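You operate a simulated robot arm through the tools that you are given. There is no shell and no other tool. Be economical: measure what you need, move in short steps, check, and stop when the job is done.

You are at the controls of a simulated two-armed robot. One attempt, no reset.

JOB
Free the tagged bottle: tag off, rack it by its mould number, tick its row GOOD.
Fine: lay the tag in the red tray; blue pen, back in its stand.

Only the result counts: the job must be done as asked and must still hold three seconds after the hand-in. Knocking over, shifting, dropping, spilling or breaking anything else fails it.

ROBOT AND FRAMES
Two 7-joint arms with three-finger grippers on one trunk, on a base that drives. Base frame: it is fixed to the floor where the robot stands at the start and does not move with it; the origin is under the middle of the robot, x ahead of it, y to its left, z up; the surface under the hand at the start is at about z = 900. Units: mm, rad, N and s.
The left shoulder is at the start at [30, 124, 1083], the right one opposite. With the tool pointing down near the work surface each hand reaches from about 100 to 780 mm from the robot's upright axis, wherever it stands, measured 20 degrees to its own side. Places, roughly: blue pen (2x2x13 cm) [800, 0, 1000]; check sheet [800, -200, 900]; floor of the red tray [500, 300, 900]. Payload 2.2 kg a hand.
Tool frame (each hand has its own): the origin (TCP) lies between the finger pads and is the grasp point; the fingertips stand 28 mm ahead of it; z points along the fingers, y is the line along which they close. Largest opening 102 mm; the body of the gripper starts 71 mm behind the TCP.
Orientation is that of the tool frame in the base frame, as a unit quaternion [x, y, z, w]. With the fingers straight down and closing along the base's y, the tool's x points along the base's -x, its y along +y and its z along -z.

CONTROLS
- The arms move only by the tool send_rows. It takes "left_rows", "right_rows" or both (then of equal length, played together; a hand with none holds still); each is one flat list of numbers, 6 for each row, row after row: the shift along the base's x, y, z in mm, then the turn, a rotation vector about the base's x, y, z in rad. In form: [tx, ty, tz, rx, ry, rz, tx, ty, tz, rx, ry, rz, ...]. A call has 1 to 8 rows; each row is the pose to reach, as a shift and turn from the pose commanded when the call began. "left_fingers" and "right_fingers" are, for a hand that has rows, the opening, from 0 (shut) to 1 (fully open), set as the call begins (left out, the last holds). Each row takes 0.2 s and may step no farther than 50 mm and 0.15 rad from the row before; otherwise, or with a gripper value out of range, the whole call is refused. Where a pose cannot be reached the arm comes as near as it can. A force on the tool above 40 N (or 10 N above the force at the start of the call, whichever is more), or a blocked arm, ends the call early, and 0.2 s more pass. Each finger halts on what it meets, pressing with about 24 N; the grip force reading is that of the motor and also rises with nothing between the fingers. The clock runs only during rows and for 0.2 s after the last one: add rows that repeat a pose to give the fingers time. The reply holds the time, the measured pose of the TCP, the force on the tool along the base axes, the opening and the grip force, in the units named above and with some noise, with the torque about the TCP (base axes, N m) and any sound that the robot's microphone picked up.
- Cameras (640 x 400 px; columns grow to the right, rows downward): "scene" is now at [46.2, 16.1, 1798.8]; the picture's right is [0.20, -0.98, 0.00], its down [-0.75, -0.15, -0.65] and it looks along [0.63, 0.13, -0.76] (base axes); focal length 253 px, centre (320, 200). "left" rides on the left gripper at [72, 38, -86] in its tool frame; the picture's right is [-0.46, 0.89, 0.00], its down [-0.60, -0.32, -0.73] and it looks along [-0.65, -0.34, 0.68] (tool axes); focal length 256 px, centre (320, 200). "right" rides on the right gripper at [69, 44, -86] in its tool frame; the picture's right is [-0.53, 0.85, 0.00], its down [-0.58, -0.36, -0.73] and it looks along [-0.62, -0.39, 0.68] (tool axes); focal length 256 px, centre (320, 200). There is no depth. A picture from a camera that has moved, and an enlarged one, comes with that camera's place and axes in the base frame and with its lens.
- camera(camera): a new picture of that camera. It takes no simulated time.
- slide_trunk(by): slides the trunk up (or, below 0, down) by that many mm; the arms and the scene camera ride with it, the base frame stays. It gives what a move gives, with no picture.
- steer(legs): drives the robot by 1 to 6 legs, each [ahead, left, turn to the left] in mm, mm and rad, along the robot's own axes; the way and the turn of a leg run together, so that a leg with both is an arc; at most 1500 mm and 3.142 rad a leg. The arms and the cameras ride along, it lands a little off, and it stops where it bumps. It gives what a move gives.
- head_to(pan, tilt): turns the head with the scene camera to pan (to the left, within 2.496 rad either way) and tilt (down, from -0.506 to 1.204), counted from straight ahead of the robot. It gives what a move gives.
- inspect(camera, box): a new picture of the part [left, top, right, bottom] of that camera's present view, enlarged. It takes no simulated time.
- close_job(): hands the job in; it is judged then, once.

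Work in short steps. Places have to be worked out from the pictures, the camera data and where the tool is seen: move nearer, look again, correct. Check each grasp and each placing, and mend what went wrong. You have 120 turns and 92 pictures in all, those below and enlarged ones among them. Open the grippers and draw the arms clear of the work before you hand the job in, unless the task says otherwise; then end with one line.

The tools are called after "Request:" as name(argument=value, ...) on one line, values as JSON. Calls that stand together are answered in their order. send_rows: Moves the arms, as the interface text tells. Its arguments: {"type":"object","properties":{"left_rows":{"type":"array","items":{"type":"number"}},"left_fingers":{"type":"number"},"right_rows":{"type":"array","items":{"type":"number"}},"right_fingers":{"type":"number"}},"required":[]} The other tools are called the same way: slide_trunk (by) slides the trunk up or down; steer (legs) drives the base; head_to (pan, tilt) turns the head that bears the scene camera; camera (camera) takes a picture; inspect (camera, box) takes an enlarged picture of a part of a camera's view; close_job () hands the job in.

At the start:

```text
time_s: 0.0
left_eef_pos: [631.4, 262.5, 1218.5]
left_tcp_rot: [0.0, 1.0, 0.0, 0.0]
left_contact_force: [-0.9, 0.8, 0.5]
left_wrist_torque: [-0.01, 0.03, -0.02]
left_width: 101.9
left_grip_force: 0.0
right_eef_pos: [438.0, -227.0, 1206.4]
right_tcp_rot: [0.0, 1.0, 0.0, 0.0]
right_contact_force: [-0.3, 1.8, -0.3]
right_wrist_torque: [0.01, -0.01, -0.02]
right_width: 102.1
right_grip_force: 0.0
trunk travel left (down, up): [-325.0, 215.0]
robot x, y, heading: [-3.8, 1.2, -0.001]
head pan, tilt: [0.202, 0.867]
```

scene: 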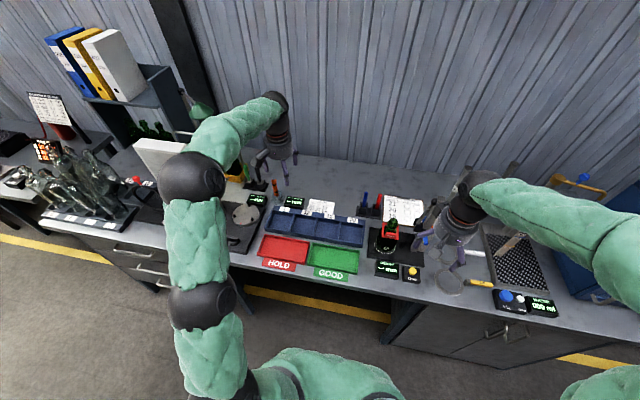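
right: 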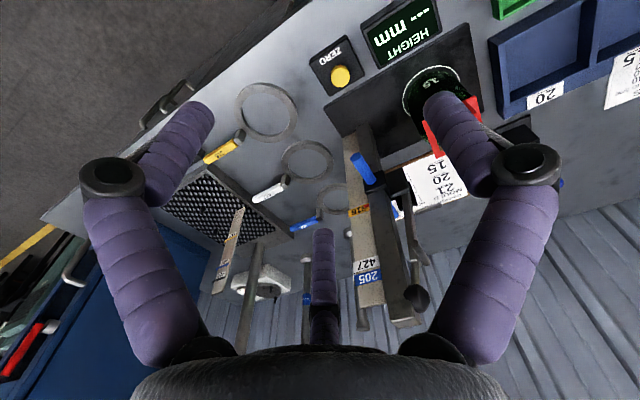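
left: 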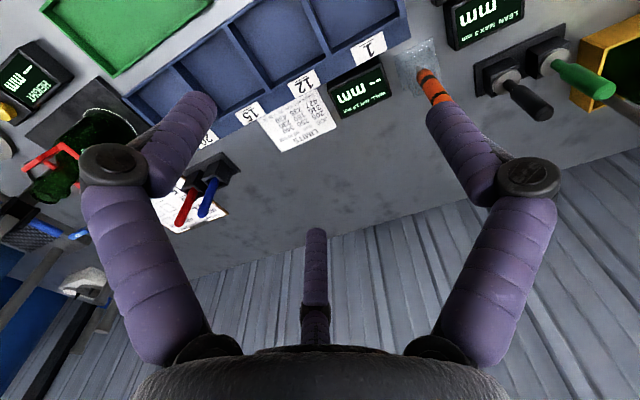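

The scene shows a bench with a height gauge holding a bottle, rack bins, trays and sheet. I look closer at the scene's middle.

Request:
inspect(camera="scene", box=[220, 170, 460, 320])

Request:
inspect(camera="right", box=[320, 0, 640, 200])

Request:
inspect(camera="left", box=[0, 40, 400, 290])

```text
2.67 times, centred on (340, 245) of scene
camera zoom: at [46.2, 16.1, 1798.8], right [0.2, -0.98, 0.0], down [-0.75, -0.15, -0.65], along [0.63, 0.13, -0.76], focal length 675 px, centre (267, 80)
```

zoom: 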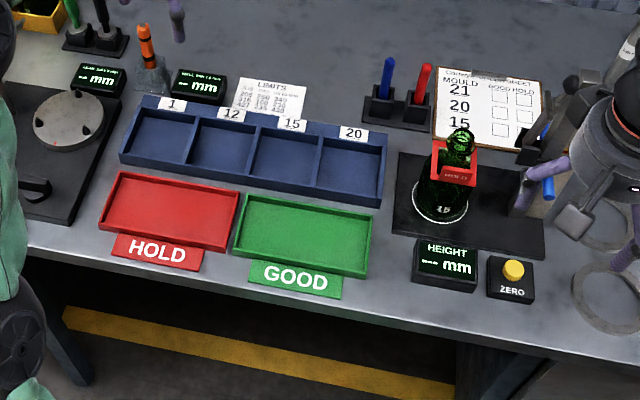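

```text
2.00 times, centred on (480, 100) of right
camera zoom: at [370.4, -183.2, 1291.3], right [0.53, 0.85, 0.0], down [0.58, -0.36, 0.73], along [0.62, -0.39, -0.68], focal length 512 px, centre (0, 400)
```

zoom: 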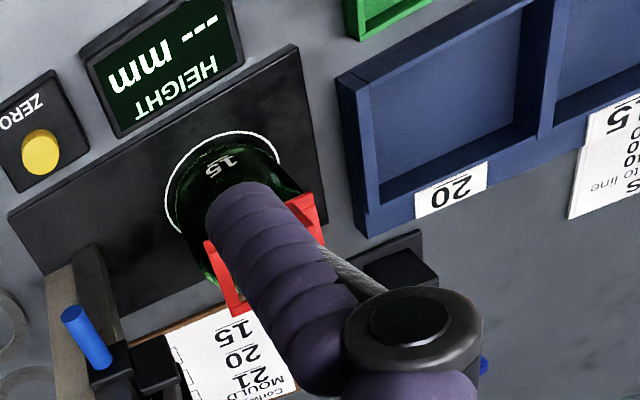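

```text
1.60 times, centred on (200, 165) of left
camera zoom: at [559.7, 301.0, 1303.3], right [0.46, 0.89, 0.0], down [0.6, -0.32, 0.73], along [0.65, -0.34, -0.68], focal length 410 px, centre (512, 256)
```

zoom: 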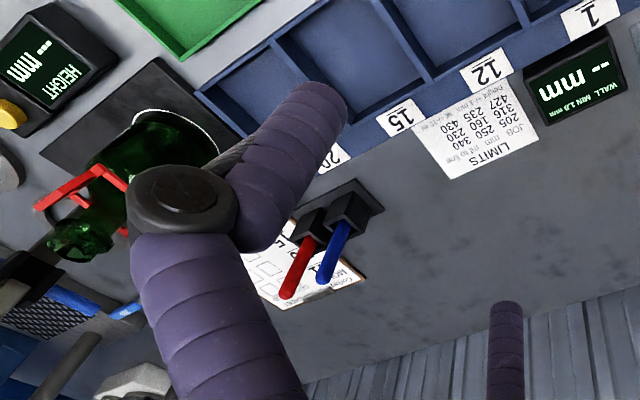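

I look at the bottle and the sheet in closer zoom.

Request:
inspect(camera="scene", box=[360, 200, 424, 260])

Request:
inspect(camera="scene", box=[345, 180, 445, 242])

Request:
inspect(camera="scene", box=[0, 80, 240, 230])

```text
6.67 times, centred on (392, 230) of scene
camera zoom: at [46.2, 16.1, 1798.8], right [0.2, -0.98, 0.0], down [-0.75, -0.15, -0.65], along [0.63, 0.13, -0.76], focal length 1688 px, centre (-160, 0)
```

zoom: 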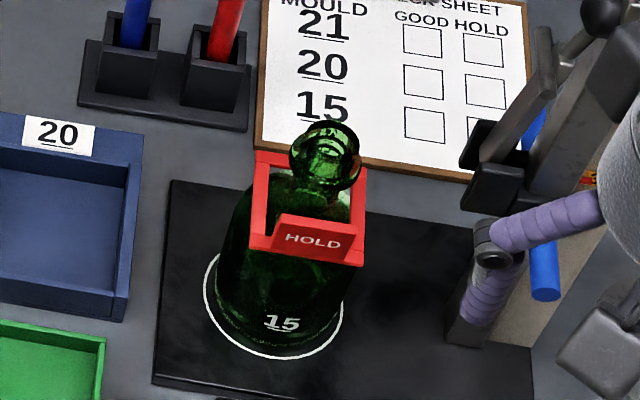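

```text
6.40 times, centred on (395, 211) of scene
camera zoom: at [46.2, 16.1, 1798.8], right [0.2, -0.98, 0.0], down [-0.75, -0.15, -0.65], along [0.63, 0.13, -0.76], focal length 1620 px, centre (-160, 130)
```

zoom: 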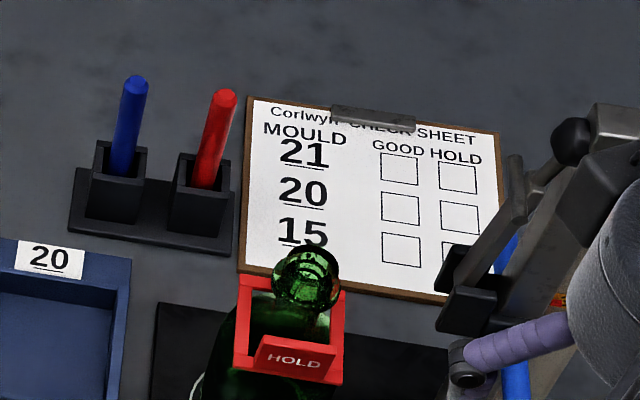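

```text
2.67 times, centred on (120, 155) of scene
camera zoom: at [46.2, 16.1, 1798.8], right [0.2, -0.98, 0.0], down [-0.75, -0.15, -0.65], along [0.63, 0.13, -0.76], focal length 675 px, centre (853, 320)
```

zoom: 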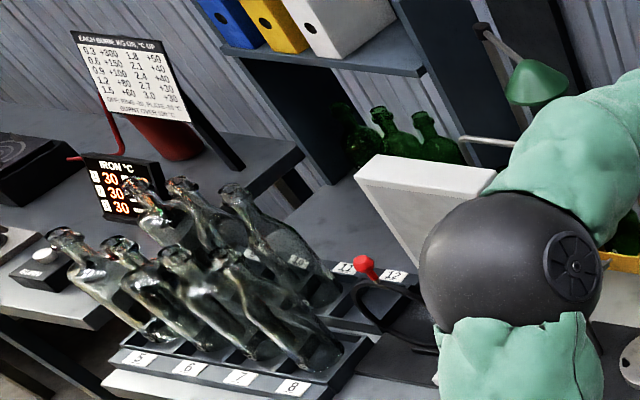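

Bottle reads mould 15; it stands at about (588,-130), mouth near z 1095, tag frame near z 1035. I draw the right arm aside to see the gauge and tag unobstructed.

Request:
send_rows(right_rows=[-40, -30, 20, 0, 0, 0, -80, -60, 40, 0, 0, 0, -120, -90, 60, 0, 0, 0, -140, -120, 60, 0, 0, 0])

Request:
head_to(pan=-0.2, tilt=0.867)

Request:
camera(camera="scene")

Request:
camera(camera="right")

```text
refused: row 1 steps farther than a row can; nothing moved
```

```text
time_s: 0.9
left_eef_pos: [632.0, 262.2, 1217.4]
left_tcp_rot: [0.0, 1.0, 0.0, -0.001]
left_contact_force: [-0.2, 0.2, 0.0]
left_wrist_torque: [-0.02, 0.02, -0.02]
left_width: 102.0
left_grip_force: 0.1
right_eef_pos: [439.4, -225.0, 1205.2]
right_tcp_rot: [0.0, 1.0, 0.0, 0.0]
right_contact_force: [0.5, -0.2, -1.2]
right_wrist_torque: [0.0, 0.0, -0.02]
right_width: 101.8
right_grip_force: 0.0
trunk travel left (down, up): [-325.0, 215.0]
robot x, y, heading: [0.7, 2.9, 0.002]
head pan, tilt: [-0.201, 0.867]
```

```text
82 pictures are left
camera scene: at [46.2, -14.7, 1798.7], right [-0.2, -0.98, 0.0], down [-0.75, 0.15, -0.65], along [0.63, -0.13, -0.76], focal length 253 px, centre (320, 200)
```

scene: 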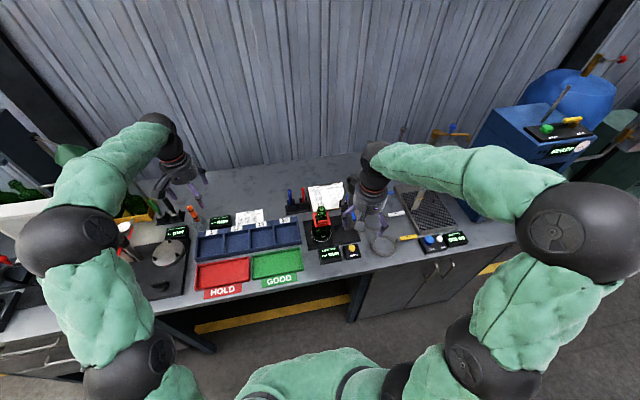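

```text
81 pictures are left
camera right: at [370.4, -183.2, 1291.3], right [0.53, 0.85, 0.0], down [0.58, -0.36, 0.73], along [0.62, -0.39, -0.68], focal length 256 px, centre (320, 200)
```

right: 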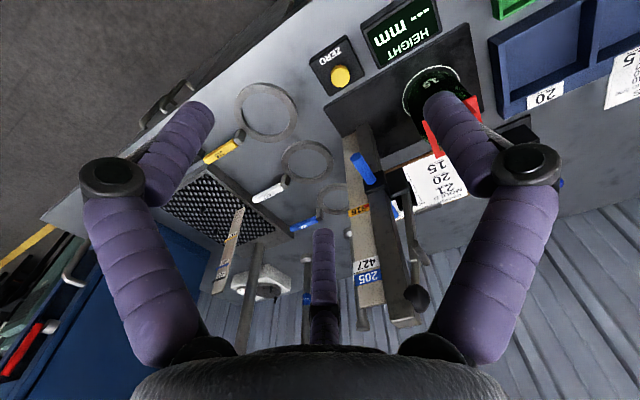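

The rows were too long; I repeat with steps below 50 mm.

Request:
send_rows(right_rows=[-30, -25, 15, 0, 0, 0, -60, -50, 30, 0, 0, 0, -90, -75, 45, 0, 0, 0, -120, -100, 60, 0, 0, 0, -140, -130, 60, 0, 0, 0, -150, -160, 60, 0, 0, 0])

Request:
inspect(camera="scene", box=[270, 160, 430, 260])

Request:
camera(camera="right")

```text
time_s: 2.3
left_eef_pos: [632.2, 262.9, 1218.3]
left_tcp_rot: [-0.001, 1.0, 0.0, 0.001]
left_contact_force: [0.2, 0.1, 0.9]
left_wrist_torque: [0.02, -0.03, 0.02]
left_width: 101.9
left_grip_force: 0.1
right_eef_pos: [286.9, -388.7, 1266.2]
right_tcp_rot: [-0.001, 1.0, 0.001, 0.0]
right_contact_force: [0.0, -0.6, -0.9]
right_wrist_torque: [-0.02, -0.02, 0.03]
right_width: 102.3
right_grip_force: 0.1
trunk travel left (down, up): [-325.0, 215.0]
robot x, y, heading: [1.5, 1.3, 0.006]
head pan, tilt: [-0.201, 0.867]
```

```text
4.00 times, centred on (350, 210) of scene
camera zoom: at [45.8, -15.4, 1798.7], right [-0.2, -0.98, 0.0], down [-0.75, 0.15, -0.65], along [0.63, -0.13, -0.76], focal length 1013 px, centre (200, 160)
```

zoom: 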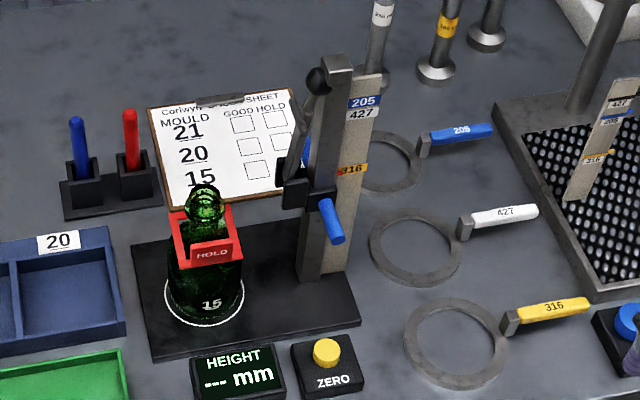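

```text
79 pictures are left
camera right: at [218.3, -346.1, 1351.9], right [0.53, 0.85, 0.0], down [0.58, -0.36, 0.73], along [0.62, -0.39, -0.68], focal length 256 px, centre (320, 200)
```

right: 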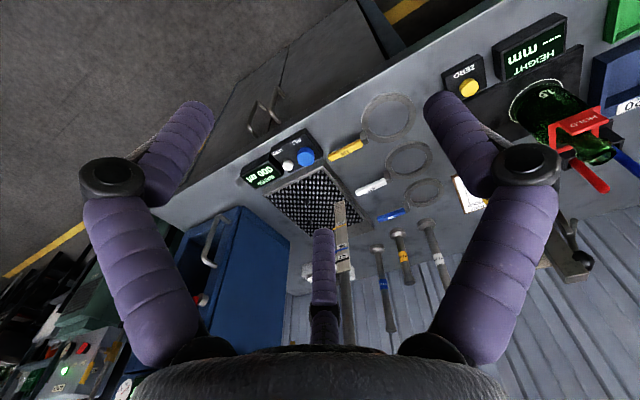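

Right hand is clear. I inspect the tag in the right camera's view.

Request:
inspect(camera="right", box=[500, 70, 640, 200])

Request:
inspect(camera="scene", box=[300, 195, 340, 245])

Request:
inspect(camera="left", box=[0, 100, 160, 240])

```text
3.08 times, centred on (570, 135) of right
camera zoom: at [218.3, -346.1, 1351.9], right [0.53, 0.85, 0.0], down [0.58, -0.36, 0.73], along [0.62, -0.39, -0.68], focal length 788 px, centre (-449, 400)
```

zoom: 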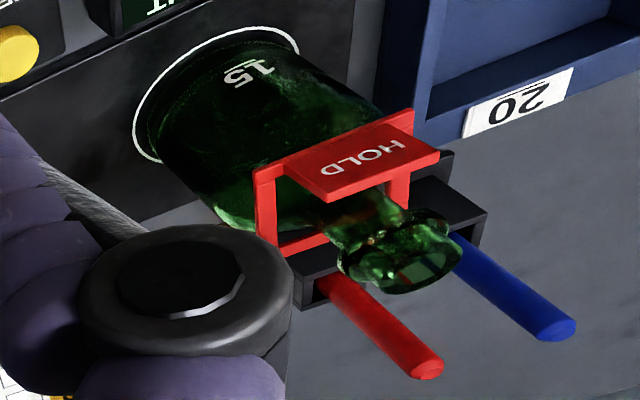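

```text
8.00 times, centred on (320, 220) of scene
camera zoom: at [45.8, -15.4, 1798.7], right [-0.2, -0.98, 0.0], down [-0.75, 0.15, -0.65], along [0.63, -0.13, -0.76], focal length 2026 px, centre (320, 40)
```

zoom: 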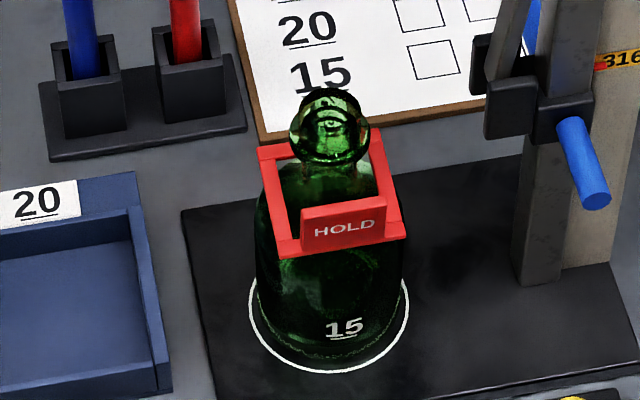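

```text
2.86 times, centred on (80, 170) of left
camera zoom: at [559.4, 300.6, 1303.5], right [0.46, 0.89, 0.0], down [0.6, -0.32, 0.73], along [0.65, -0.34, -0.68], focal length 731 px, centre (1006, 286)
```

zoom: 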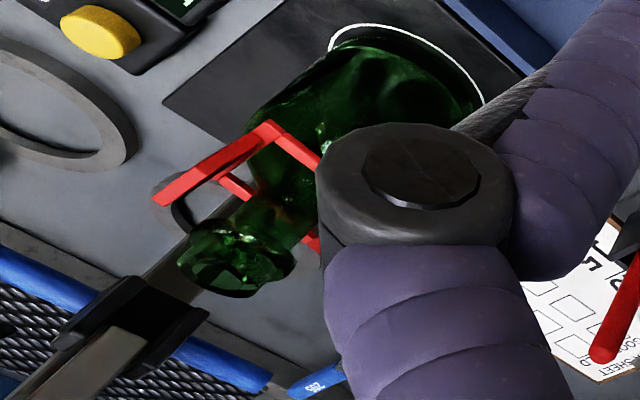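

Triangulated: tag frame is a closed 60 mm square at centre (603,-135), z≈1014; bottle axis same, mouth about z 1070; gauge post at (610,-255). I bring the left hand over toward it at height.

Request:
send_rows(left_rows=[0, -45, 0, 0, 0, 0, -5, -92, 0, 0, 0, 0, -10, -139, 0, 0, 0, 0, -15, -186, 0, 0, 0, 0, -20, -233, 0, 0, 0, 0, -24, -280, 0, 0, 0, 0, -28, -327, -10, 0, 0, 0, -28, -360, -30, 0, 0, 0], left_fingers=1)

Request:
camera(camera="left")

Request:
inspect(camera="scene", box=[250, 130, 410, 250])

```text
time_s: 4.1
left_eef_pos: [602.5, -98.6, 1188.1]
left_tcp_rot: [0.0, 1.0, 0.0, 0.0]
left_contact_force: [-0.4, -0.6, -0.4]
left_wrist_torque: [0.03, 0.01, -0.01]
left_width: 101.7
left_grip_force: 0.0
right_eef_pos: [288.2, -389.1, 1264.9]
right_tcp_rot: [0.0, 1.0, 0.001, 0.0]
right_contact_force: [-0.3, 0.1, -0.2]
right_wrist_torque: [0.02, 0.0, -0.03]
right_width: 101.8
right_grip_force: 0.1
trunk travel left (down, up): [-325.0, 215.0]
robot x, y, heading: [-1.3, 0.1, -0.002]
head pan, tilt: [-0.201, 0.867]
```

```text
75 pictures are left
camera left: at [531.1, -60.6, 1273.2], right [0.46, 0.89, 0.0], down [0.6, -0.32, 0.73], along [0.65, -0.34, -0.68], focal length 256 px, centre (320, 200)
```

left: 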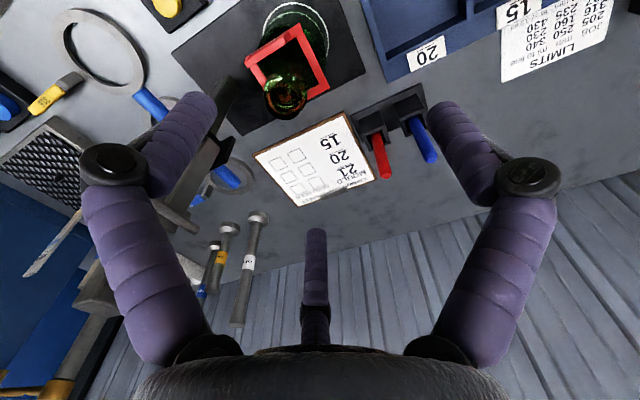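

```text
3.33 times, centred on (330, 190) of scene
camera zoom: at [46.9, -16.4, 1798.7], right [-0.2, -0.98, 0.0], down [-0.75, 0.15, -0.65], along [0.63, -0.13, -0.76], focal length 844 px, centre (287, 233)
```

zoom: 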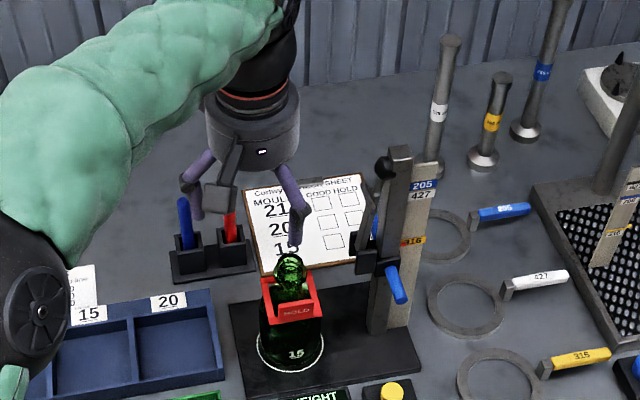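

The mouth and frame are seen at about (602,-132). I shift over it and descend to z≈1095, then check.

Request:
send_rows(left_rows=[0, -20, -10, 0, 0, 0, 0, -34, -30, 0, 0, 0, 0, -34, -60, 0, 0, 0, 0, -34, -90, 0, 0, 0])

Request:
camera(camera="left")

Request:
inspect(camera="scene", box=[290, 170, 370, 250])

```text
time_s: 5.1
left_eef_pos: [604.1, -134.4, 1096.5]
left_tcp_rot: [0.0, 1.0, 0.0, 0.001]
left_contact_force: [-0.7, 1.0, 0.8]
left_wrist_torque: [0.03, 0.02, -0.01]
left_width: 101.7
left_grip_force: 0.1
right_eef_pos: [287.3, -389.8, 1264.9]
right_tcp_rot: [0.0, 1.0, 0.001, 0.0]
right_contact_force: [0.0, -1.1, -0.4]
right_wrist_torque: [-0.01, 0.01, 0.01]
right_width: 102.1
right_grip_force: 0.0
trunk travel left (down, up): [-325.0, 215.0]
robot x, y, heading: [0.7, 0.1, -0.004]
head pan, tilt: [-0.201, 0.867]
```

```text
73 pictures are left
camera left: at [531.7, -95.6, 1182.7], right [0.46, 0.89, 0.0], down [0.6, -0.32, 0.73], along [0.65, -0.34, -0.68], focal length 256 px, centre (320, 200)
```

left: 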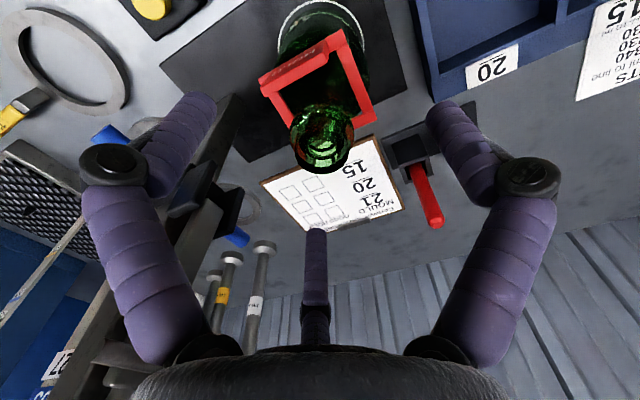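

```text
5.00 times, centred on (330, 210) of scene
camera zoom: at [46.6, -15.4, 1798.7], right [-0.2, -0.98, 0.0], down [-0.75, 0.15, -0.65], along [0.63, -0.13, -0.76], focal length 1266 px, centre (270, 150)
```

zoom: 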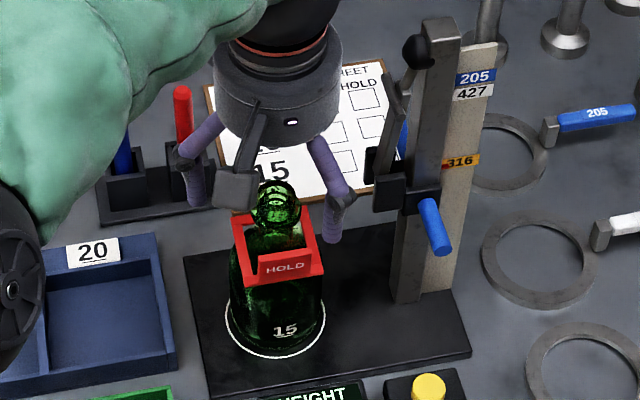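

Hand is centred over the bottle. I lower to TCP z≈1045 (tips ≈1017) and compare tip height with the tag from two cameras.

Request:
send_rows(left_rows=[0, 0, -17, 0, 0, 0, 0, 0, -34, 0, 0, 0, 0, 0, -51, 0, 0, 0])

Request:
inspect(camera="right", box=[480, 70, 640, 200])

Request:
inspect(camera="scene", box=[290, 180, 350, 240])

```text
time_s: 5.9
left_eef_pos: [603.7, -131.8, 1047.1]
left_tcp_rot: [0.001, 1.0, 0.0, 0.0]
left_contact_force: [0.0, -0.6, -0.3]
left_wrist_torque: [0.02, 0.02, 0.0]
left_width: 101.9
left_grip_force: 0.1
right_eef_pos: [287.2, -388.9, 1266.7]
right_tcp_rot: [0.001, 1.0, 0.001, 0.0]
right_contact_force: [-0.2, -0.1, 0.8]
right_wrist_torque: [-0.03, 0.0, -0.01]
right_width: 102.2
right_grip_force: 0.0
trunk travel left (down, up): [-325.0, 215.0]
robot x, y, heading: [-1.8, -2.6, -0.003]
head pan, tilt: [-0.201, 0.867]
```

```text
3.08 times, centred on (560, 135) of right
camera zoom: at [219.3, -345.7, 1351.7], right [0.53, 0.85, 0.0], down [0.58, -0.37, 0.73], along [0.62, -0.39, -0.68], focal length 788 px, centre (-418, 400)
```

zoom: 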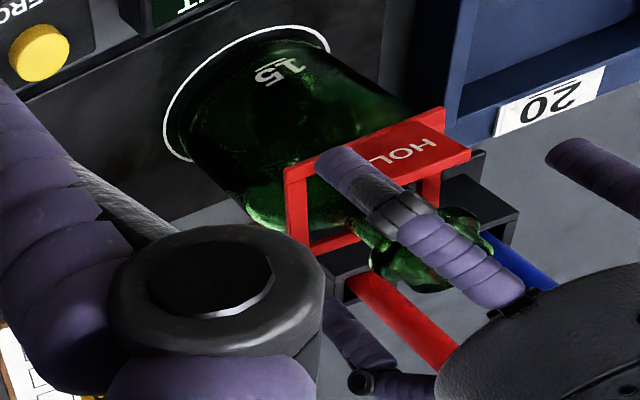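

```text
6.67 times, centred on (320, 210) of scene
camera zoom: at [46.7, -15.2, 1798.7], right [-0.2, -0.98, 0.0], down [-0.75, 0.15, -0.65], along [0.63, -0.13, -0.76], focal length 1688 px, centre (320, 133)
```

zoom: 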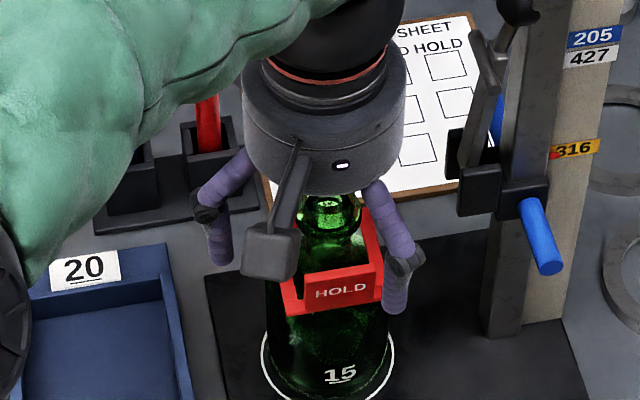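

The pictures show three fingers at about 120° rather than two in a line, so I test in free air how the right hand closes and what the picture shows.

Request:
send_rows(right_rows=[0, 0, 0, 0, 0, 0, 0, 0, 0, 0, 0, 0], right_fingers=0.4)

Request:
camera(camera="right")

Request:
camera(camera="left")

```text
time_s: 6.5
left_eef_pos: [602.8, -130.1, 1047.8]
left_tcp_rot: [0.0, 1.0, 0.0, 0.0]
left_contact_force: [0.4, 0.0, -0.8]
left_wrist_torque: [0.0, -0.03, 0.0]
left_width: 102.2
left_grip_force: 0.0
right_eef_pos: [287.2, -389.8, 1266.4]
right_tcp_rot: [0.0, 1.0, 0.0, 0.0]
right_contact_force: [0.4, -0.7, 0.4]
right_wrist_torque: [-0.02, -0.04, -0.03]
right_width: 40.9
right_grip_force: 0.0
trunk travel left (down, up): [-325.0, 215.0]
robot x, y, heading: [3.5, 1.8, 0.002]
head pan, tilt: [-0.201, 0.867]
```

```text
69 pictures are left
camera right: at [218.8, -345.5, 1351.9], right [0.53, 0.85, 0.0], down [0.58, -0.36, 0.73], along [0.62, -0.39, -0.68], focal length 256 px, centre (320, 200)
```

right: 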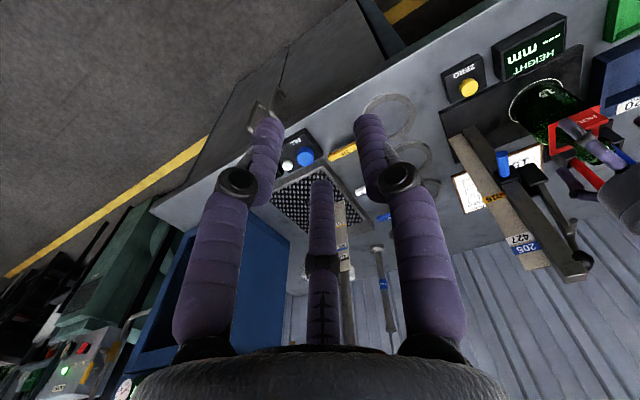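

```text
68 pictures are left
camera left: at [530.5, -92.3, 1132.9], right [0.46, 0.89, 0.0], down [0.6, -0.32, 0.73], along [0.65, -0.34, -0.68], focal length 256 px, centre (320, 200)
```

left: 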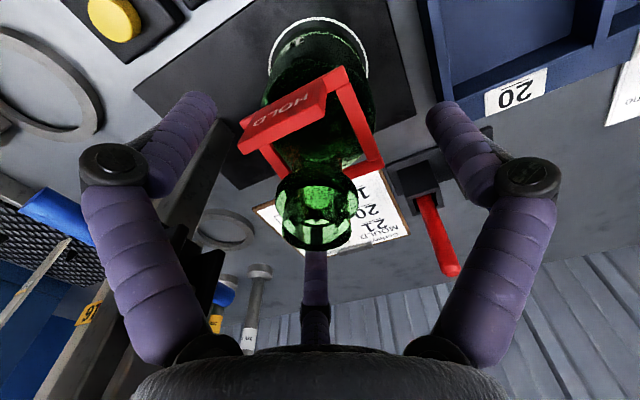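

Three-jaw centring hand indeed: a radial squeeze still suits the 60 mm square. Tips are at z≈1019 and the frame at ≈1014, so I lower 12 mm and close.

Request:
send_rows(left_rows=[0, 0, -6, 0, 0, 0, 0, 0, -12, 0, 0, 0])

Request:
send_rows(left_rows=[0, 0, 0, 0, 0, 0, 0, 0, 0, 0, 0, 0, 0, 0, 0, 0, 0, 0, 0, 0, 0, 0, 0, 0], left_fingers=0.3)

Request:
camera(camera="left")

Request:
inspect(camera="scene", box=[290, 180, 350, 240])

```text
time_s: 7.1
left_eef_pos: [604.1, -132.5, 1034.7]
left_tcp_rot: [0.0, 1.0, 0.0, 0.0]
left_contact_force: [0.2, -0.3, -0.3]
left_wrist_torque: [0.0, -0.01, 0.02]
left_width: 101.6
left_grip_force: 0.1
right_eef_pos: [288.0, -388.6, 1265.4]
right_tcp_rot: [0.001, 1.0, 0.001, 0.001]
right_contact_force: [0.3, -0.2, 0.0]
right_wrist_torque: [0.01, 0.0, -0.04]
right_width: 40.9
right_grip_force: 0.0
trunk travel left (down, up): [-325.0, 215.0]
robot x, y, heading: [-0.9, -1.2, 0.002]
head pan, tilt: [-0.201, 0.867]
```

```text
time_s: 8.1
left_eef_pos: [603.6, -132.6, 1035.8]
left_tcp_rot: [0.0, 1.0, 0.0, 0.001]
left_contact_force: [-1.9, -3.4, 5.5]
left_wrist_torque: [-0.18, 0.13, 0.01]
left_width: 70.4
left_grip_force: 23.5
right_eef_pos: [287.2, -388.4, 1266.4]
right_tcp_rot: [0.0, 1.0, 0.001, 0.0]
right_contact_force: [-0.2, 0.0, 0.0]
right_wrist_torque: [0.03, 0.0, 0.01]
right_width: 40.9
right_grip_force: 0.1
trunk travel left (down, up): [-325.0, 215.0]
robot x, y, heading: [-1.3, -1.6, 0.002]
head pan, tilt: [-0.201, 0.867]
```

```text
67 pictures are left
camera left: at [531.1, -94.1, 1121.2], right [0.47, 0.89, 0.0], down [0.6, -0.32, 0.73], along [0.65, -0.34, -0.68], focal length 256 px, centre (320, 200)
```

left: 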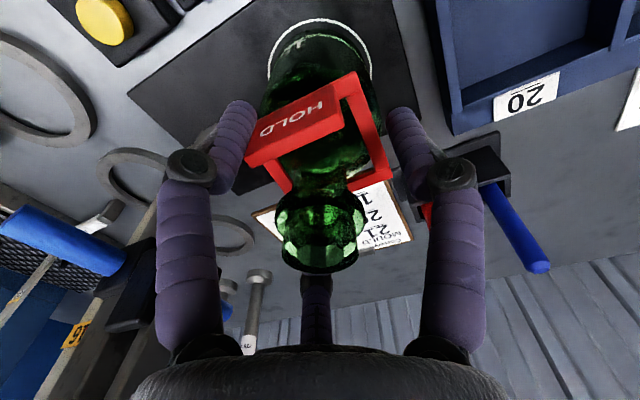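

```text
6.67 times, centred on (320, 210) of scene
camera zoom: at [45.3, -15.4, 1798.8], right [-0.2, -0.98, 0.0], down [-0.75, 0.15, -0.65], along [0.63, -0.13, -0.76], focal length 1688 px, centre (320, 133)
```

zoom: 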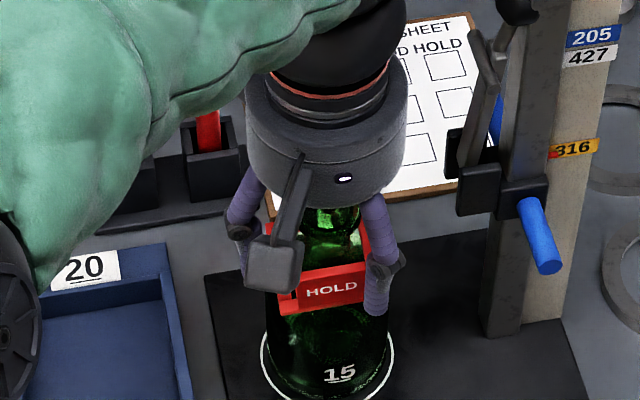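

Closed to 70 mm with 23.5 N, consistent with three jaws on the square. I lift slowly 24 mm and check whether only the tag rises.

Request:
send_rows(left_rows=[0, 0, 6, 0, 0, 0, 0, 0, 12, 0, 0, 0, 0, 0, 18, 0, 0, 0, 0, 0, 24, 0, 0, 0], left_fingers=0.2)

Request:
camera(camera="left")

Request:
inspect(camera="scene", box=[290, 180, 350, 240])

```text
time_s: 9.1
left_eef_pos: [604.0, -133.2, 1059.5]
left_tcp_rot: [0.0, 1.0, 0.0, 0.0]
left_contact_force: [0.2, 1.0, 0.0]
left_wrist_torque: [0.0, 0.03, 0.02]
left_width: 70.2
left_grip_force: 24.1
right_eef_pos: [286.4, -388.9, 1266.7]
right_tcp_rot: [0.0, 1.0, 0.0, 0.0]
right_contact_force: [0.4, -0.1, -0.2]
right_wrist_torque: [0.0, -0.01, 0.0]
right_width: 40.8
right_grip_force: 0.1
trunk travel left (down, up): [-325.0, 215.0]
robot x, y, heading: [2.3, -0.0, -0.002]
head pan, tilt: [-0.201, 0.867]
```

```text
65 pictures are left
camera left: at [531.6, -93.9, 1144.8], right [0.47, 0.89, 0.0], down [0.6, -0.32, 0.73], along [0.65, -0.34, -0.68], focal length 256 px, centre (320, 200)
```

left: 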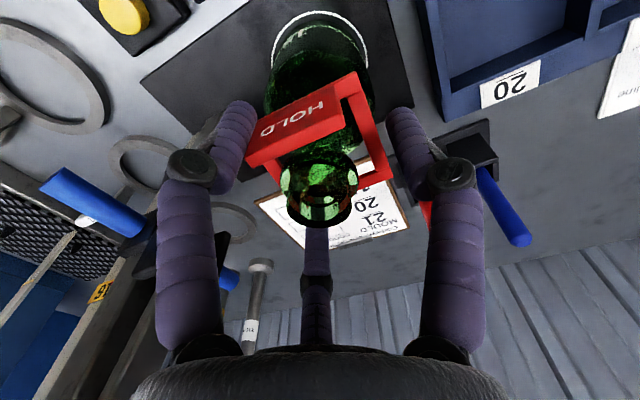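

```text
6.67 times, centred on (320, 210) of scene
camera zoom: at [45.8, -15.0, 1798.7], right [-0.2, -0.98, 0.0], down [-0.75, 0.15, -0.65], along [0.63, -0.13, -0.76], focal length 1688 px, centre (320, 133)
```

zoom: 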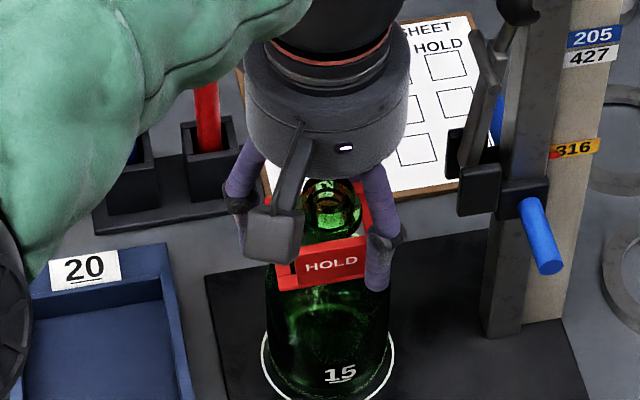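

The tag came up alone, bottle unmoved. I lift it clear of the mouth.

Request:
send_rows(left_rows=[0, 0, 12, 0, 0, 0, 0, 0, 24, 0, 0, 0, 0, 0, 36, 0, 0, 0, 0, 0, 48, 0, 0, 0, 0, 0, 70, 0, 0, 0, 0, 0, 95, 0, 0, 0, 0, 0, 120, 0, 0, 0])

Request:
inspect(camera="scene", box=[180, 160, 380, 300])

```text
time_s: 10.7
left_eef_pos: [604.3, -131.8, 1181.3]
left_tcp_rot: [0.0, 1.0, 0.0, 0.0]
left_contact_force: [-1.0, 0.1, -0.7]
left_wrist_torque: [-0.01, -0.03, -0.03]
left_width: 70.1
left_grip_force: 24.8
right_eef_pos: [287.3, -388.3, 1265.1]
right_tcp_rot: [-0.001, 1.0, 0.0, 0.0]
right_contact_force: [-0.1, 0.2, 0.7]
right_wrist_torque: [0.02, 0.02, 0.0]
right_width: 40.5
right_grip_force: 0.1
trunk travel left (down, up): [-325.0, 215.0]
robot x, y, heading: [-1.0, -0.2, -0.0]
head pan, tilt: [-0.201, 0.867]
```

```text
2.86 times, centred on (280, 230) of scene
camera zoom: at [45.9, -15.0, 1798.7], right [-0.2, -0.98, 0.0], down [-0.75, 0.15, -0.65], along [0.63, -0.13, -0.76], focal length 723 px, centre (434, 114)
```

zoom: 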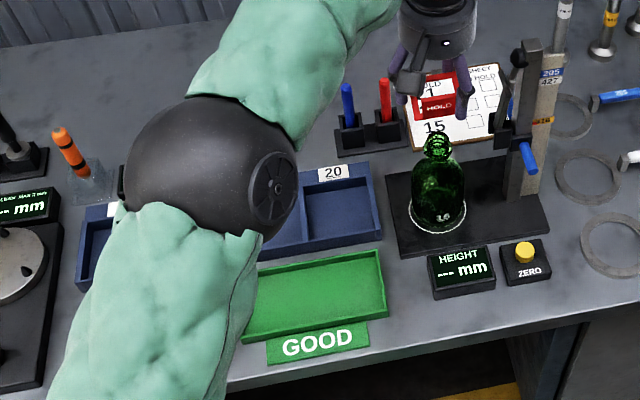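

Tag is free and held. I carry it left toward the red tray (about (504,260)) at height.

Request:
send_rows(left_rows=[-6, 46, 0, 0, 0, 0, -16, 92, 0, 0, 0, 0, -28, 138, 0, 0, 0, 0, -40, 184, 0, 0, 0, 0, -54, 230, 0, 0, 0, 0, -68, 276, 0, 0, 0, 0, -84, 322, 0, 0, 0, 0, -98, 366, -10, 0, 0, 0])

Request:
head_to(pan=0.2, tilt=0.867)

Request:
camera(camera="left")

Request:
inspect(camera="scene", box=[220, 170, 420, 310])

```text
time_s: 12.5
left_eef_pos: [507.3, 232.6, 1170.9]
left_tcp_rot: [0.001, 1.0, 0.0, 0.0]
left_contact_force: [0.4, 0.3, 0.5]
left_wrist_torque: [-0.05, 0.03, -0.01]
left_width: 70.2
left_grip_force: 23.4
right_eef_pos: [287.6, -388.2, 1267.0]
right_tcp_rot: [0.0, 1.0, 0.0, 0.0]
right_contact_force: [0.4, 0.4, -0.5]
right_wrist_torque: [-0.01, 0.04, 0.0]
right_width: 40.6
right_grip_force: 0.1
trunk travel left (down, up): [-325.0, 215.0]
robot x, y, heading: [-0.2, 2.5, -0.002]
head pan, tilt: [-0.201, 0.867]
```

```text
time_s: 13.3
left_eef_pos: [508.7, 232.8, 1171.5]
left_tcp_rot: [0.0, 1.0, 0.0, 0.0]
left_contact_force: [0.5, -0.3, -0.1]
left_wrist_torque: [-0.01, 0.02, 0.01]
left_width: 70.1
left_grip_force: 24.0
right_eef_pos: [286.8, -388.6, 1267.0]
right_tcp_rot: [0.0, 1.0, 0.0, 0.0]
right_contact_force: [-0.4, 0.1, -0.9]
right_wrist_torque: [0.02, 0.01, 0.04]
right_width: 40.9
right_grip_force: 0.1
trunk travel left (down, up): [-325.0, 215.0]
robot x, y, heading: [1.4, -2.1, -0.001]
head pan, tilt: [0.201, 0.867]
```

```text
62 pictures are left
camera left: at [436.3, 270.5, 1256.4], right [0.46, 0.89, 0.0], down [0.6, -0.32, 0.73], along [0.65, -0.34, -0.68], focal length 256 px, centre (320, 200)
```

left: 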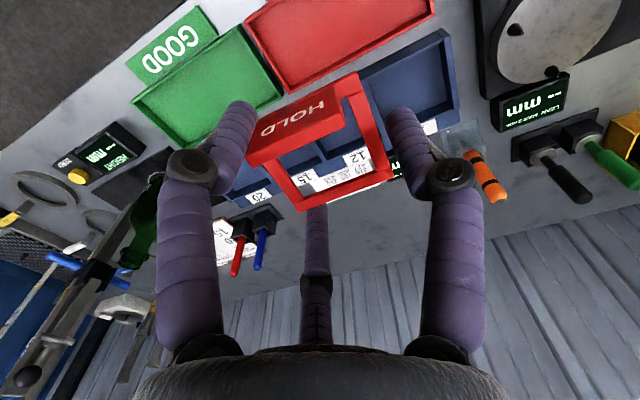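

```text
2.86 times, centred on (320, 240) of scene
camera zoom: at [46.0, 16.2, 1798.7], right [0.2, -0.98, 0.0], down [-0.75, -0.15, -0.65], along [0.63, 0.13, -0.76], focal length 723 px, centre (320, 86)
```

zoom: 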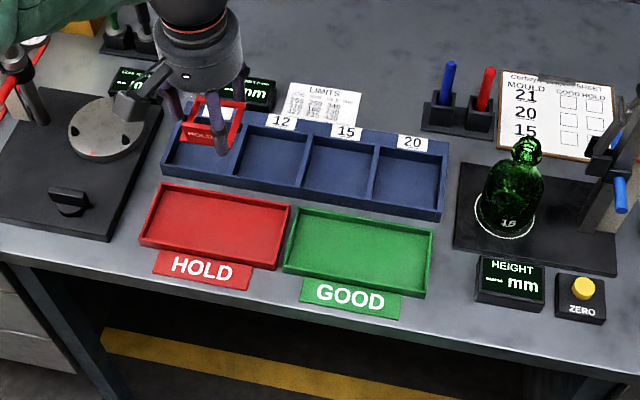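

Tray spans about x 449–546, y 160–350, so the tag centre goes to (498,250). I move there and descend to z≈1000, then look.

Request:
send_rows(left_rows=[-5, 10, -40, 0, 0, 0, -9, 15, -80, 0, 0, 0, -9, 15, -120, 0, 0, 0, -9, 15, -160, 0, 0, 0, -9, 15, -190, 0, 0, 0, -9, 15, -205, 0, 0, 0])

Request:
inspect(camera="scene", box=[250, 210, 330, 280])

Request:
camera(camera="left")

```text
time_s: 14.7
left_eef_pos: [495.9, 248.7, 963.1]
left_tcp_rot: [0.001, 1.0, 0.0, 0.0]
left_contact_force: [0.0, 0.2, -0.1]
left_wrist_torque: [-0.03, 0.04, -0.01]
left_width: 70.0
left_grip_force: 24.1
right_eef_pos: [288.2, -387.4, 1268.0]
right_tcp_rot: [0.0, 1.0, 0.0, 0.001]
right_contact_force: [0.1, -0.5, -1.3]
right_wrist_torque: [0.03, 0.02, 0.0]
right_width: 40.8
right_grip_force: 0.1
trunk travel left (down, up): [-325.0, 215.0]
robot x, y, heading: [1.9, -0.8, 0.004]
head pan, tilt: [0.201, 0.867]
```

```text
5.71 times, centred on (290, 245) of scene
camera zoom: at [46.4, 16.0, 1798.7], right [0.2, -0.98, 0.0], down [-0.75, -0.15, -0.65], along [0.63, 0.13, -0.76], focal length 1447 px, centre (491, -57)
```

zoom: 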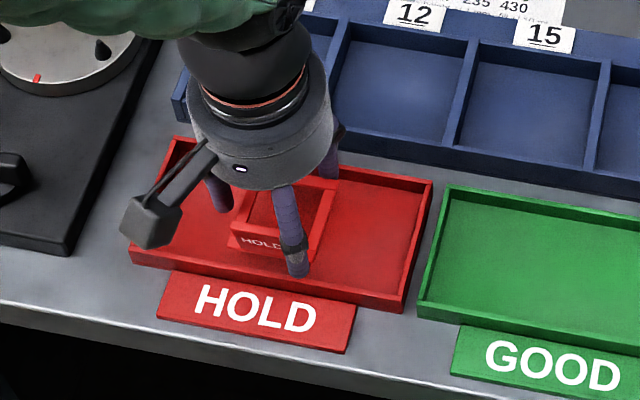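

```text
59 pictures are left
camera left: at [424.5, 287.3, 1047.9], right [0.46, 0.89, 0.0], down [0.6, -0.32, 0.73], along [0.65, -0.34, -0.68], focal length 256 px, centre (320, 200)
```

left: 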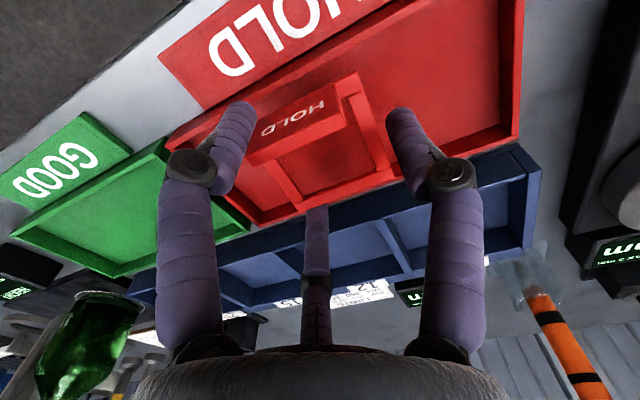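

Tag is inside the tray outline, tips at z≈935. I lower 16 mm more and watch the force.

Request:
send_rows(left_rows=[2, 0, -6, 0, 0, 0, 2, 0, -11, 0, 0, 0, 2, 0, -16, 0, 0, 0])

Request:
inspect(camera="scene", box=[250, 210, 330, 280])

```text
time_s: 15.5
left_eef_pos: [498.9, 250.0, 946.9]
left_tcp_rot: [0.0, 1.0, 0.0, 0.0]
left_contact_force: [-0.5, 0.5, -0.5]
left_wrist_torque: [0.03, 0.0, 0.01]
left_width: 70.1
left_grip_force: 23.7
right_eef_pos: [287.7, -388.5, 1266.9]
right_tcp_rot: [0.0, 1.0, 0.0, 0.0]
right_contact_force: [0.4, -0.2, -0.3]
right_wrist_torque: [0.03, 0.0, 0.01]
right_width: 40.9
right_grip_force: 0.1
trunk travel left (down, up): [-325.0, 215.0]
robot x, y, heading: [0.5, 0.6, -0.001]
head pan, tilt: [0.201, 0.867]
```

```text
5.71 times, centred on (290, 245) of scene
camera zoom: at [46.5, 16.1, 1798.7], right [0.2, -0.98, 0.0], down [-0.75, -0.15, -0.65], along [0.63, 0.13, -0.76], focal length 1447 px, centre (491, -57)
```

zoom: 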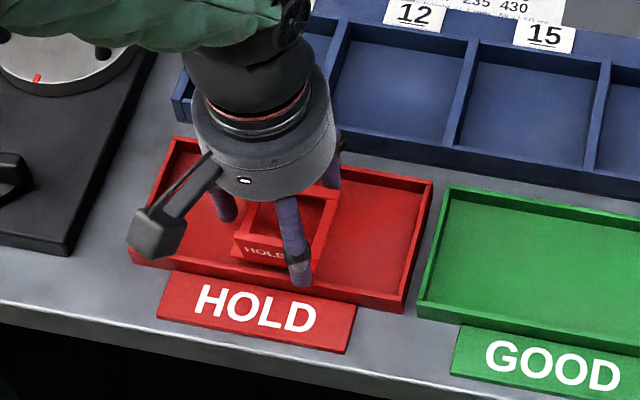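

The tray's centre is nearer x≈507. I shift 8 mm ahead and release at this height, opening just slightly.

Request:
send_rows(left_rows=[4, 0, 0, 0, 0, 0, 8, 0, 0, 0, 0, 0])

Request:
send_rows(left_rows=[0, 0, 0, 0, 0, 0, 0, 0, 0, 0, 0, 0], left_fingers=0.76)

Request:
inspect(camera="scene", box=[250, 210, 330, 280])

Request:
camera(camera="left")

```text
time_s: 16.1
left_eef_pos: [506.1, 247.7, 948.4]
left_tcp_rot: [0.0, 1.0, 0.0, 0.0]
left_contact_force: [-0.2, -0.6, -0.5]
left_wrist_torque: [-0.05, -0.03, 0.0]
left_width: 70.1
left_grip_force: 23.7
right_eef_pos: [286.9, -389.2, 1266.1]
right_tcp_rot: [0.0, 1.0, 0.001, 0.0]
right_contact_force: [0.3, -0.6, 0.2]
right_wrist_torque: [-0.01, -0.01, 0.0]
right_width: 40.5
right_grip_force: 0.1
trunk travel left (down, up): [-325.0, 215.0]
robot x, y, heading: [0.3, -0.8, 0.001]
head pan, tilt: [0.201, 0.867]
```

```text
time_s: 16.7
left_eef_pos: [505.6, 249.7, 946.7]
left_tcp_rot: [0.0, 1.0, 0.0, 0.0]
left_contact_force: [-0.7, -0.2, -0.2]
left_wrist_torque: [0.02, -0.01, -0.03]
left_width: 77.6
left_grip_force: 0.0
right_eef_pos: [287.7, -388.2, 1266.8]
right_tcp_rot: [0.0, 1.0, 0.0, 0.0]
right_contact_force: [0.3, 0.0, -0.1]
right_wrist_torque: [0.01, -0.02, -0.01]
right_width: 40.9
right_grip_force: 0.1
trunk travel left (down, up): [-325.0, 215.0]
robot x, y, heading: [-0.6, -0.3, -0.001]
head pan, tilt: [0.201, 0.867]
```

```text
5.71 times, centred on (290, 245) of scene
camera zoom: at [46.0, 16.0, 1798.7], right [0.2, -0.98, 0.0], down [-0.75, -0.15, -0.65], along [0.63, 0.13, -0.76], focal length 1447 px, centre (491, -57)
```

zoom: 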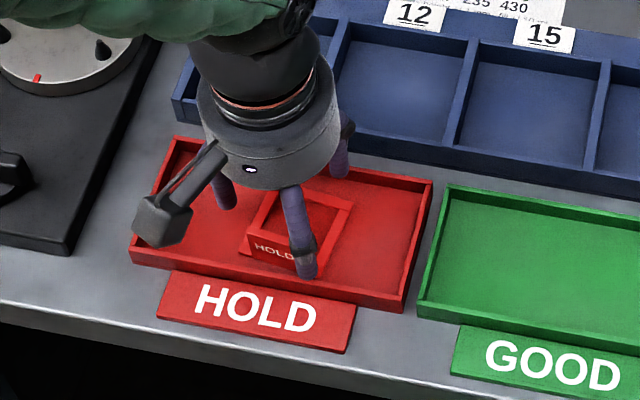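

```text
56 pictures are left
camera left: at [434.1, 286.7, 1032.1], right [0.46, 0.89, 0.0], down [0.6, -0.32, 0.73], along [0.65, -0.34, -0.68], focal length 256 px, centre (320, 200)
```

left: 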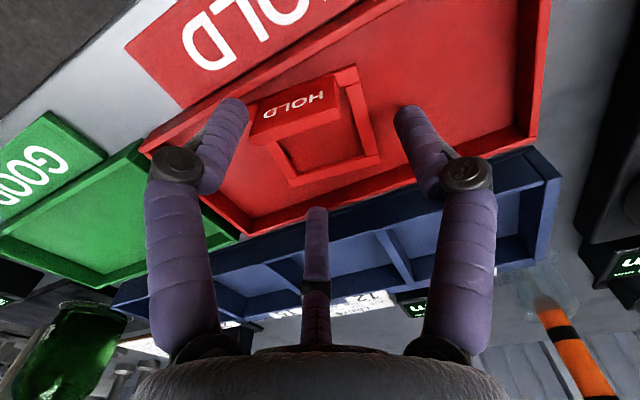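

Tag lies flat in the red tray. I lift the left hand straight out.

Request:
send_rows(left_rows=[0, 0, 20, 0, 0, 0, 0, 0, 60, 0, 0, 0, 0, 0, 105, 0, 0, 0, 0, 0, 150, 0, 0, 0, 0, 0, 195, 0, 0, 0, 0, 0, 240, 0, 0, 0])

Request:
send_rows(left_rows=[12, -40, 0, 0, 0, 0, 24, -80, 0, 0, 0, 0, 36, -125, 0, 0, 0, 0, 50, -170, 0, 0, 0, 0], left_fingers=1)

Request:
camera(camera="left")

Request:
inspect(camera="scene", box=[250, 170, 410, 290])

```text
time_s: 18.1
left_eef_pos: [503.6, 248.8, 1188.1]
left_tcp_rot: [0.0, 1.0, 0.0, 0.0]
left_contact_force: [0.2, -0.8, -0.2]
left_wrist_torque: [0.0, -0.02, -0.02]
left_width: 77.7
left_grip_force: 0.1
right_eef_pos: [287.1, -388.8, 1266.3]
right_tcp_rot: [0.0, 1.0, 0.001, 0.0]
right_contact_force: [0.4, 0.2, 0.1]
right_wrist_torque: [-0.02, 0.01, 0.02]
right_width: 40.9
right_grip_force: 0.0
trunk travel left (down, up): [-325.0, 215.0]
robot x, y, heading: [0.2, -0.9, 0.001]
head pan, tilt: [0.201, 0.867]
```

```text
time_s: 19.1
left_eef_pos: [554.4, 75.9, 1188.0]
left_tcp_rot: [0.0, 1.0, 0.001, 0.001]
left_contact_force: [0.7, -0.2, 0.2]
left_wrist_torque: [0.03, 0.01, -0.02]
left_width: 102.2
left_grip_force: 0.1
right_eef_pos: [288.2, -390.0, 1266.0]
right_tcp_rot: [-0.001, 1.0, 0.001, -0.001]
right_contact_force: [1.5, -0.7, 0.4]
right_wrist_torque: [0.01, 0.04, -0.01]
right_width: 40.8
right_grip_force: 0.0
trunk travel left (down, up): [-325.0, 215.0]
robot x, y, heading: [-2.7, 1.0, -0.002]
head pan, tilt: [0.201, 0.867]
```

```text
55 pictures are left
camera left: at [482.9, 113.6, 1273.5], right [0.46, 0.89, 0.0], down [0.6, -0.32, 0.73], along [0.65, -0.34, -0.68], focal length 256 px, centre (320, 200)
```

left: 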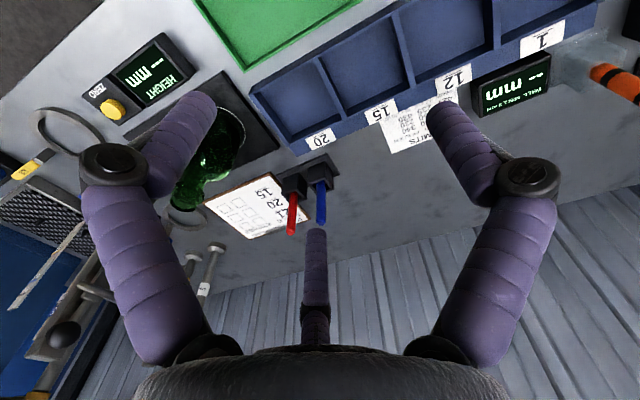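

```text
3.33 times, centred on (330, 230) of scene
camera zoom: at [47.2, 14.2, 1798.7], right [0.2, -0.98, 0.0], down [-0.75, -0.15, -0.65], along [0.63, 0.13, -0.76], focal length 844 px, centre (287, 100)
```

zoom: 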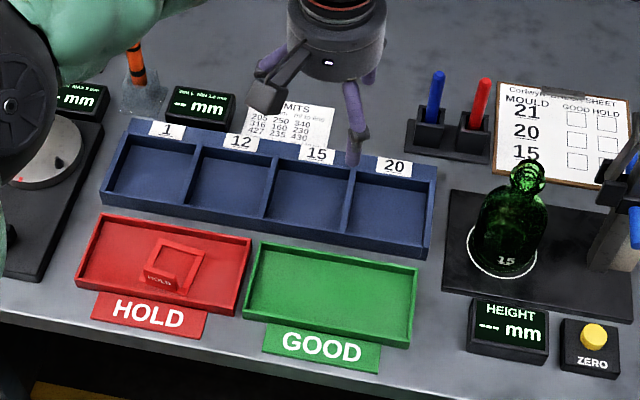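

Compartment 15 centre is estimated at (617,105). I move the open left hand over the bottle at (604,-134) and descend to z≈1075 around the mouth.

Request:
send_rows(left_rows=[10, -42, 0, 0, 0, 0, 20, -84, 0, 0, 0, 0, 30, -126, 0, 0, 0, 0, 40, -168, 0, 0, 0, 0, 50, -209, 0, 0, 0, 0, 50, -209, -40, 0, 0, 0, 50, -209, -80, 0, 0, 0, 50, -209, -115, 0, 0, 0])

Request:
camera(camera="left")

Request:
inspect(camera="right", box=[480, 70, 640, 200])

```text
time_s: 20.9
left_eef_pos: [607.7, -130.0, 1074.2]
left_tcp_rot: [0.0, 1.0, -0.001, 0.0]
left_contact_force: [0.1, 0.5, -0.1]
left_wrist_torque: [-0.01, 0.02, -0.03]
left_width: 101.9
left_grip_force: 0.0
right_eef_pos: [287.9, -388.8, 1266.7]
right_tcp_rot: [-0.001, 1.0, -0.001, -0.001]
right_contact_force: [0.2, 0.0, 1.0]
right_wrist_torque: [-0.02, 0.01, 0.0]
right_width: 40.5
right_grip_force: 0.0
trunk travel left (down, up): [-325.0, 215.0]
robot x, y, heading: [-3.2, 2.2, -0.005]
head pan, tilt: [0.201, 0.867]
```

```text
53 pictures are left
camera left: at [535.6, -89.7, 1159.2], right [0.46, 0.89, 0.0], down [0.6, -0.32, 0.73], along [0.65, -0.34, -0.68], focal length 256 px, centre (320, 200)
```

left: 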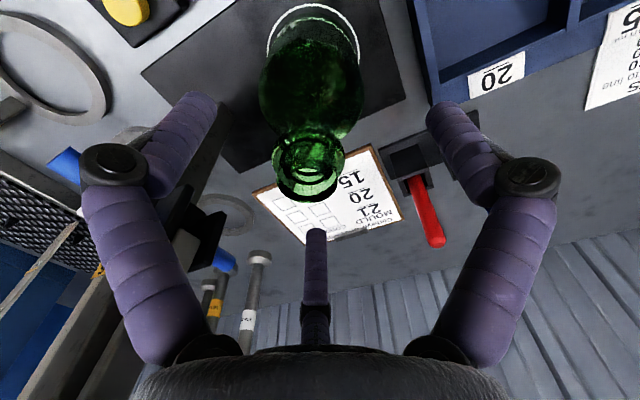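

```text
3.08 times, centred on (560, 135) of right
camera zoom: at [219.3, -345.4, 1351.9], right [0.53, 0.85, 0.0], down [0.58, -0.36, 0.73], along [0.62, -0.39, -0.68], focal length 788 px, centre (-418, 400)
```

zoom: 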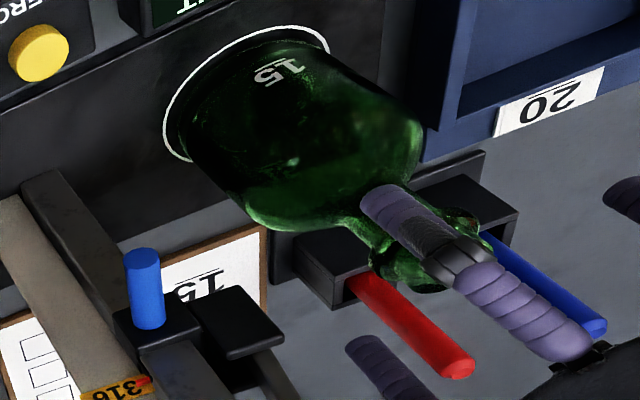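

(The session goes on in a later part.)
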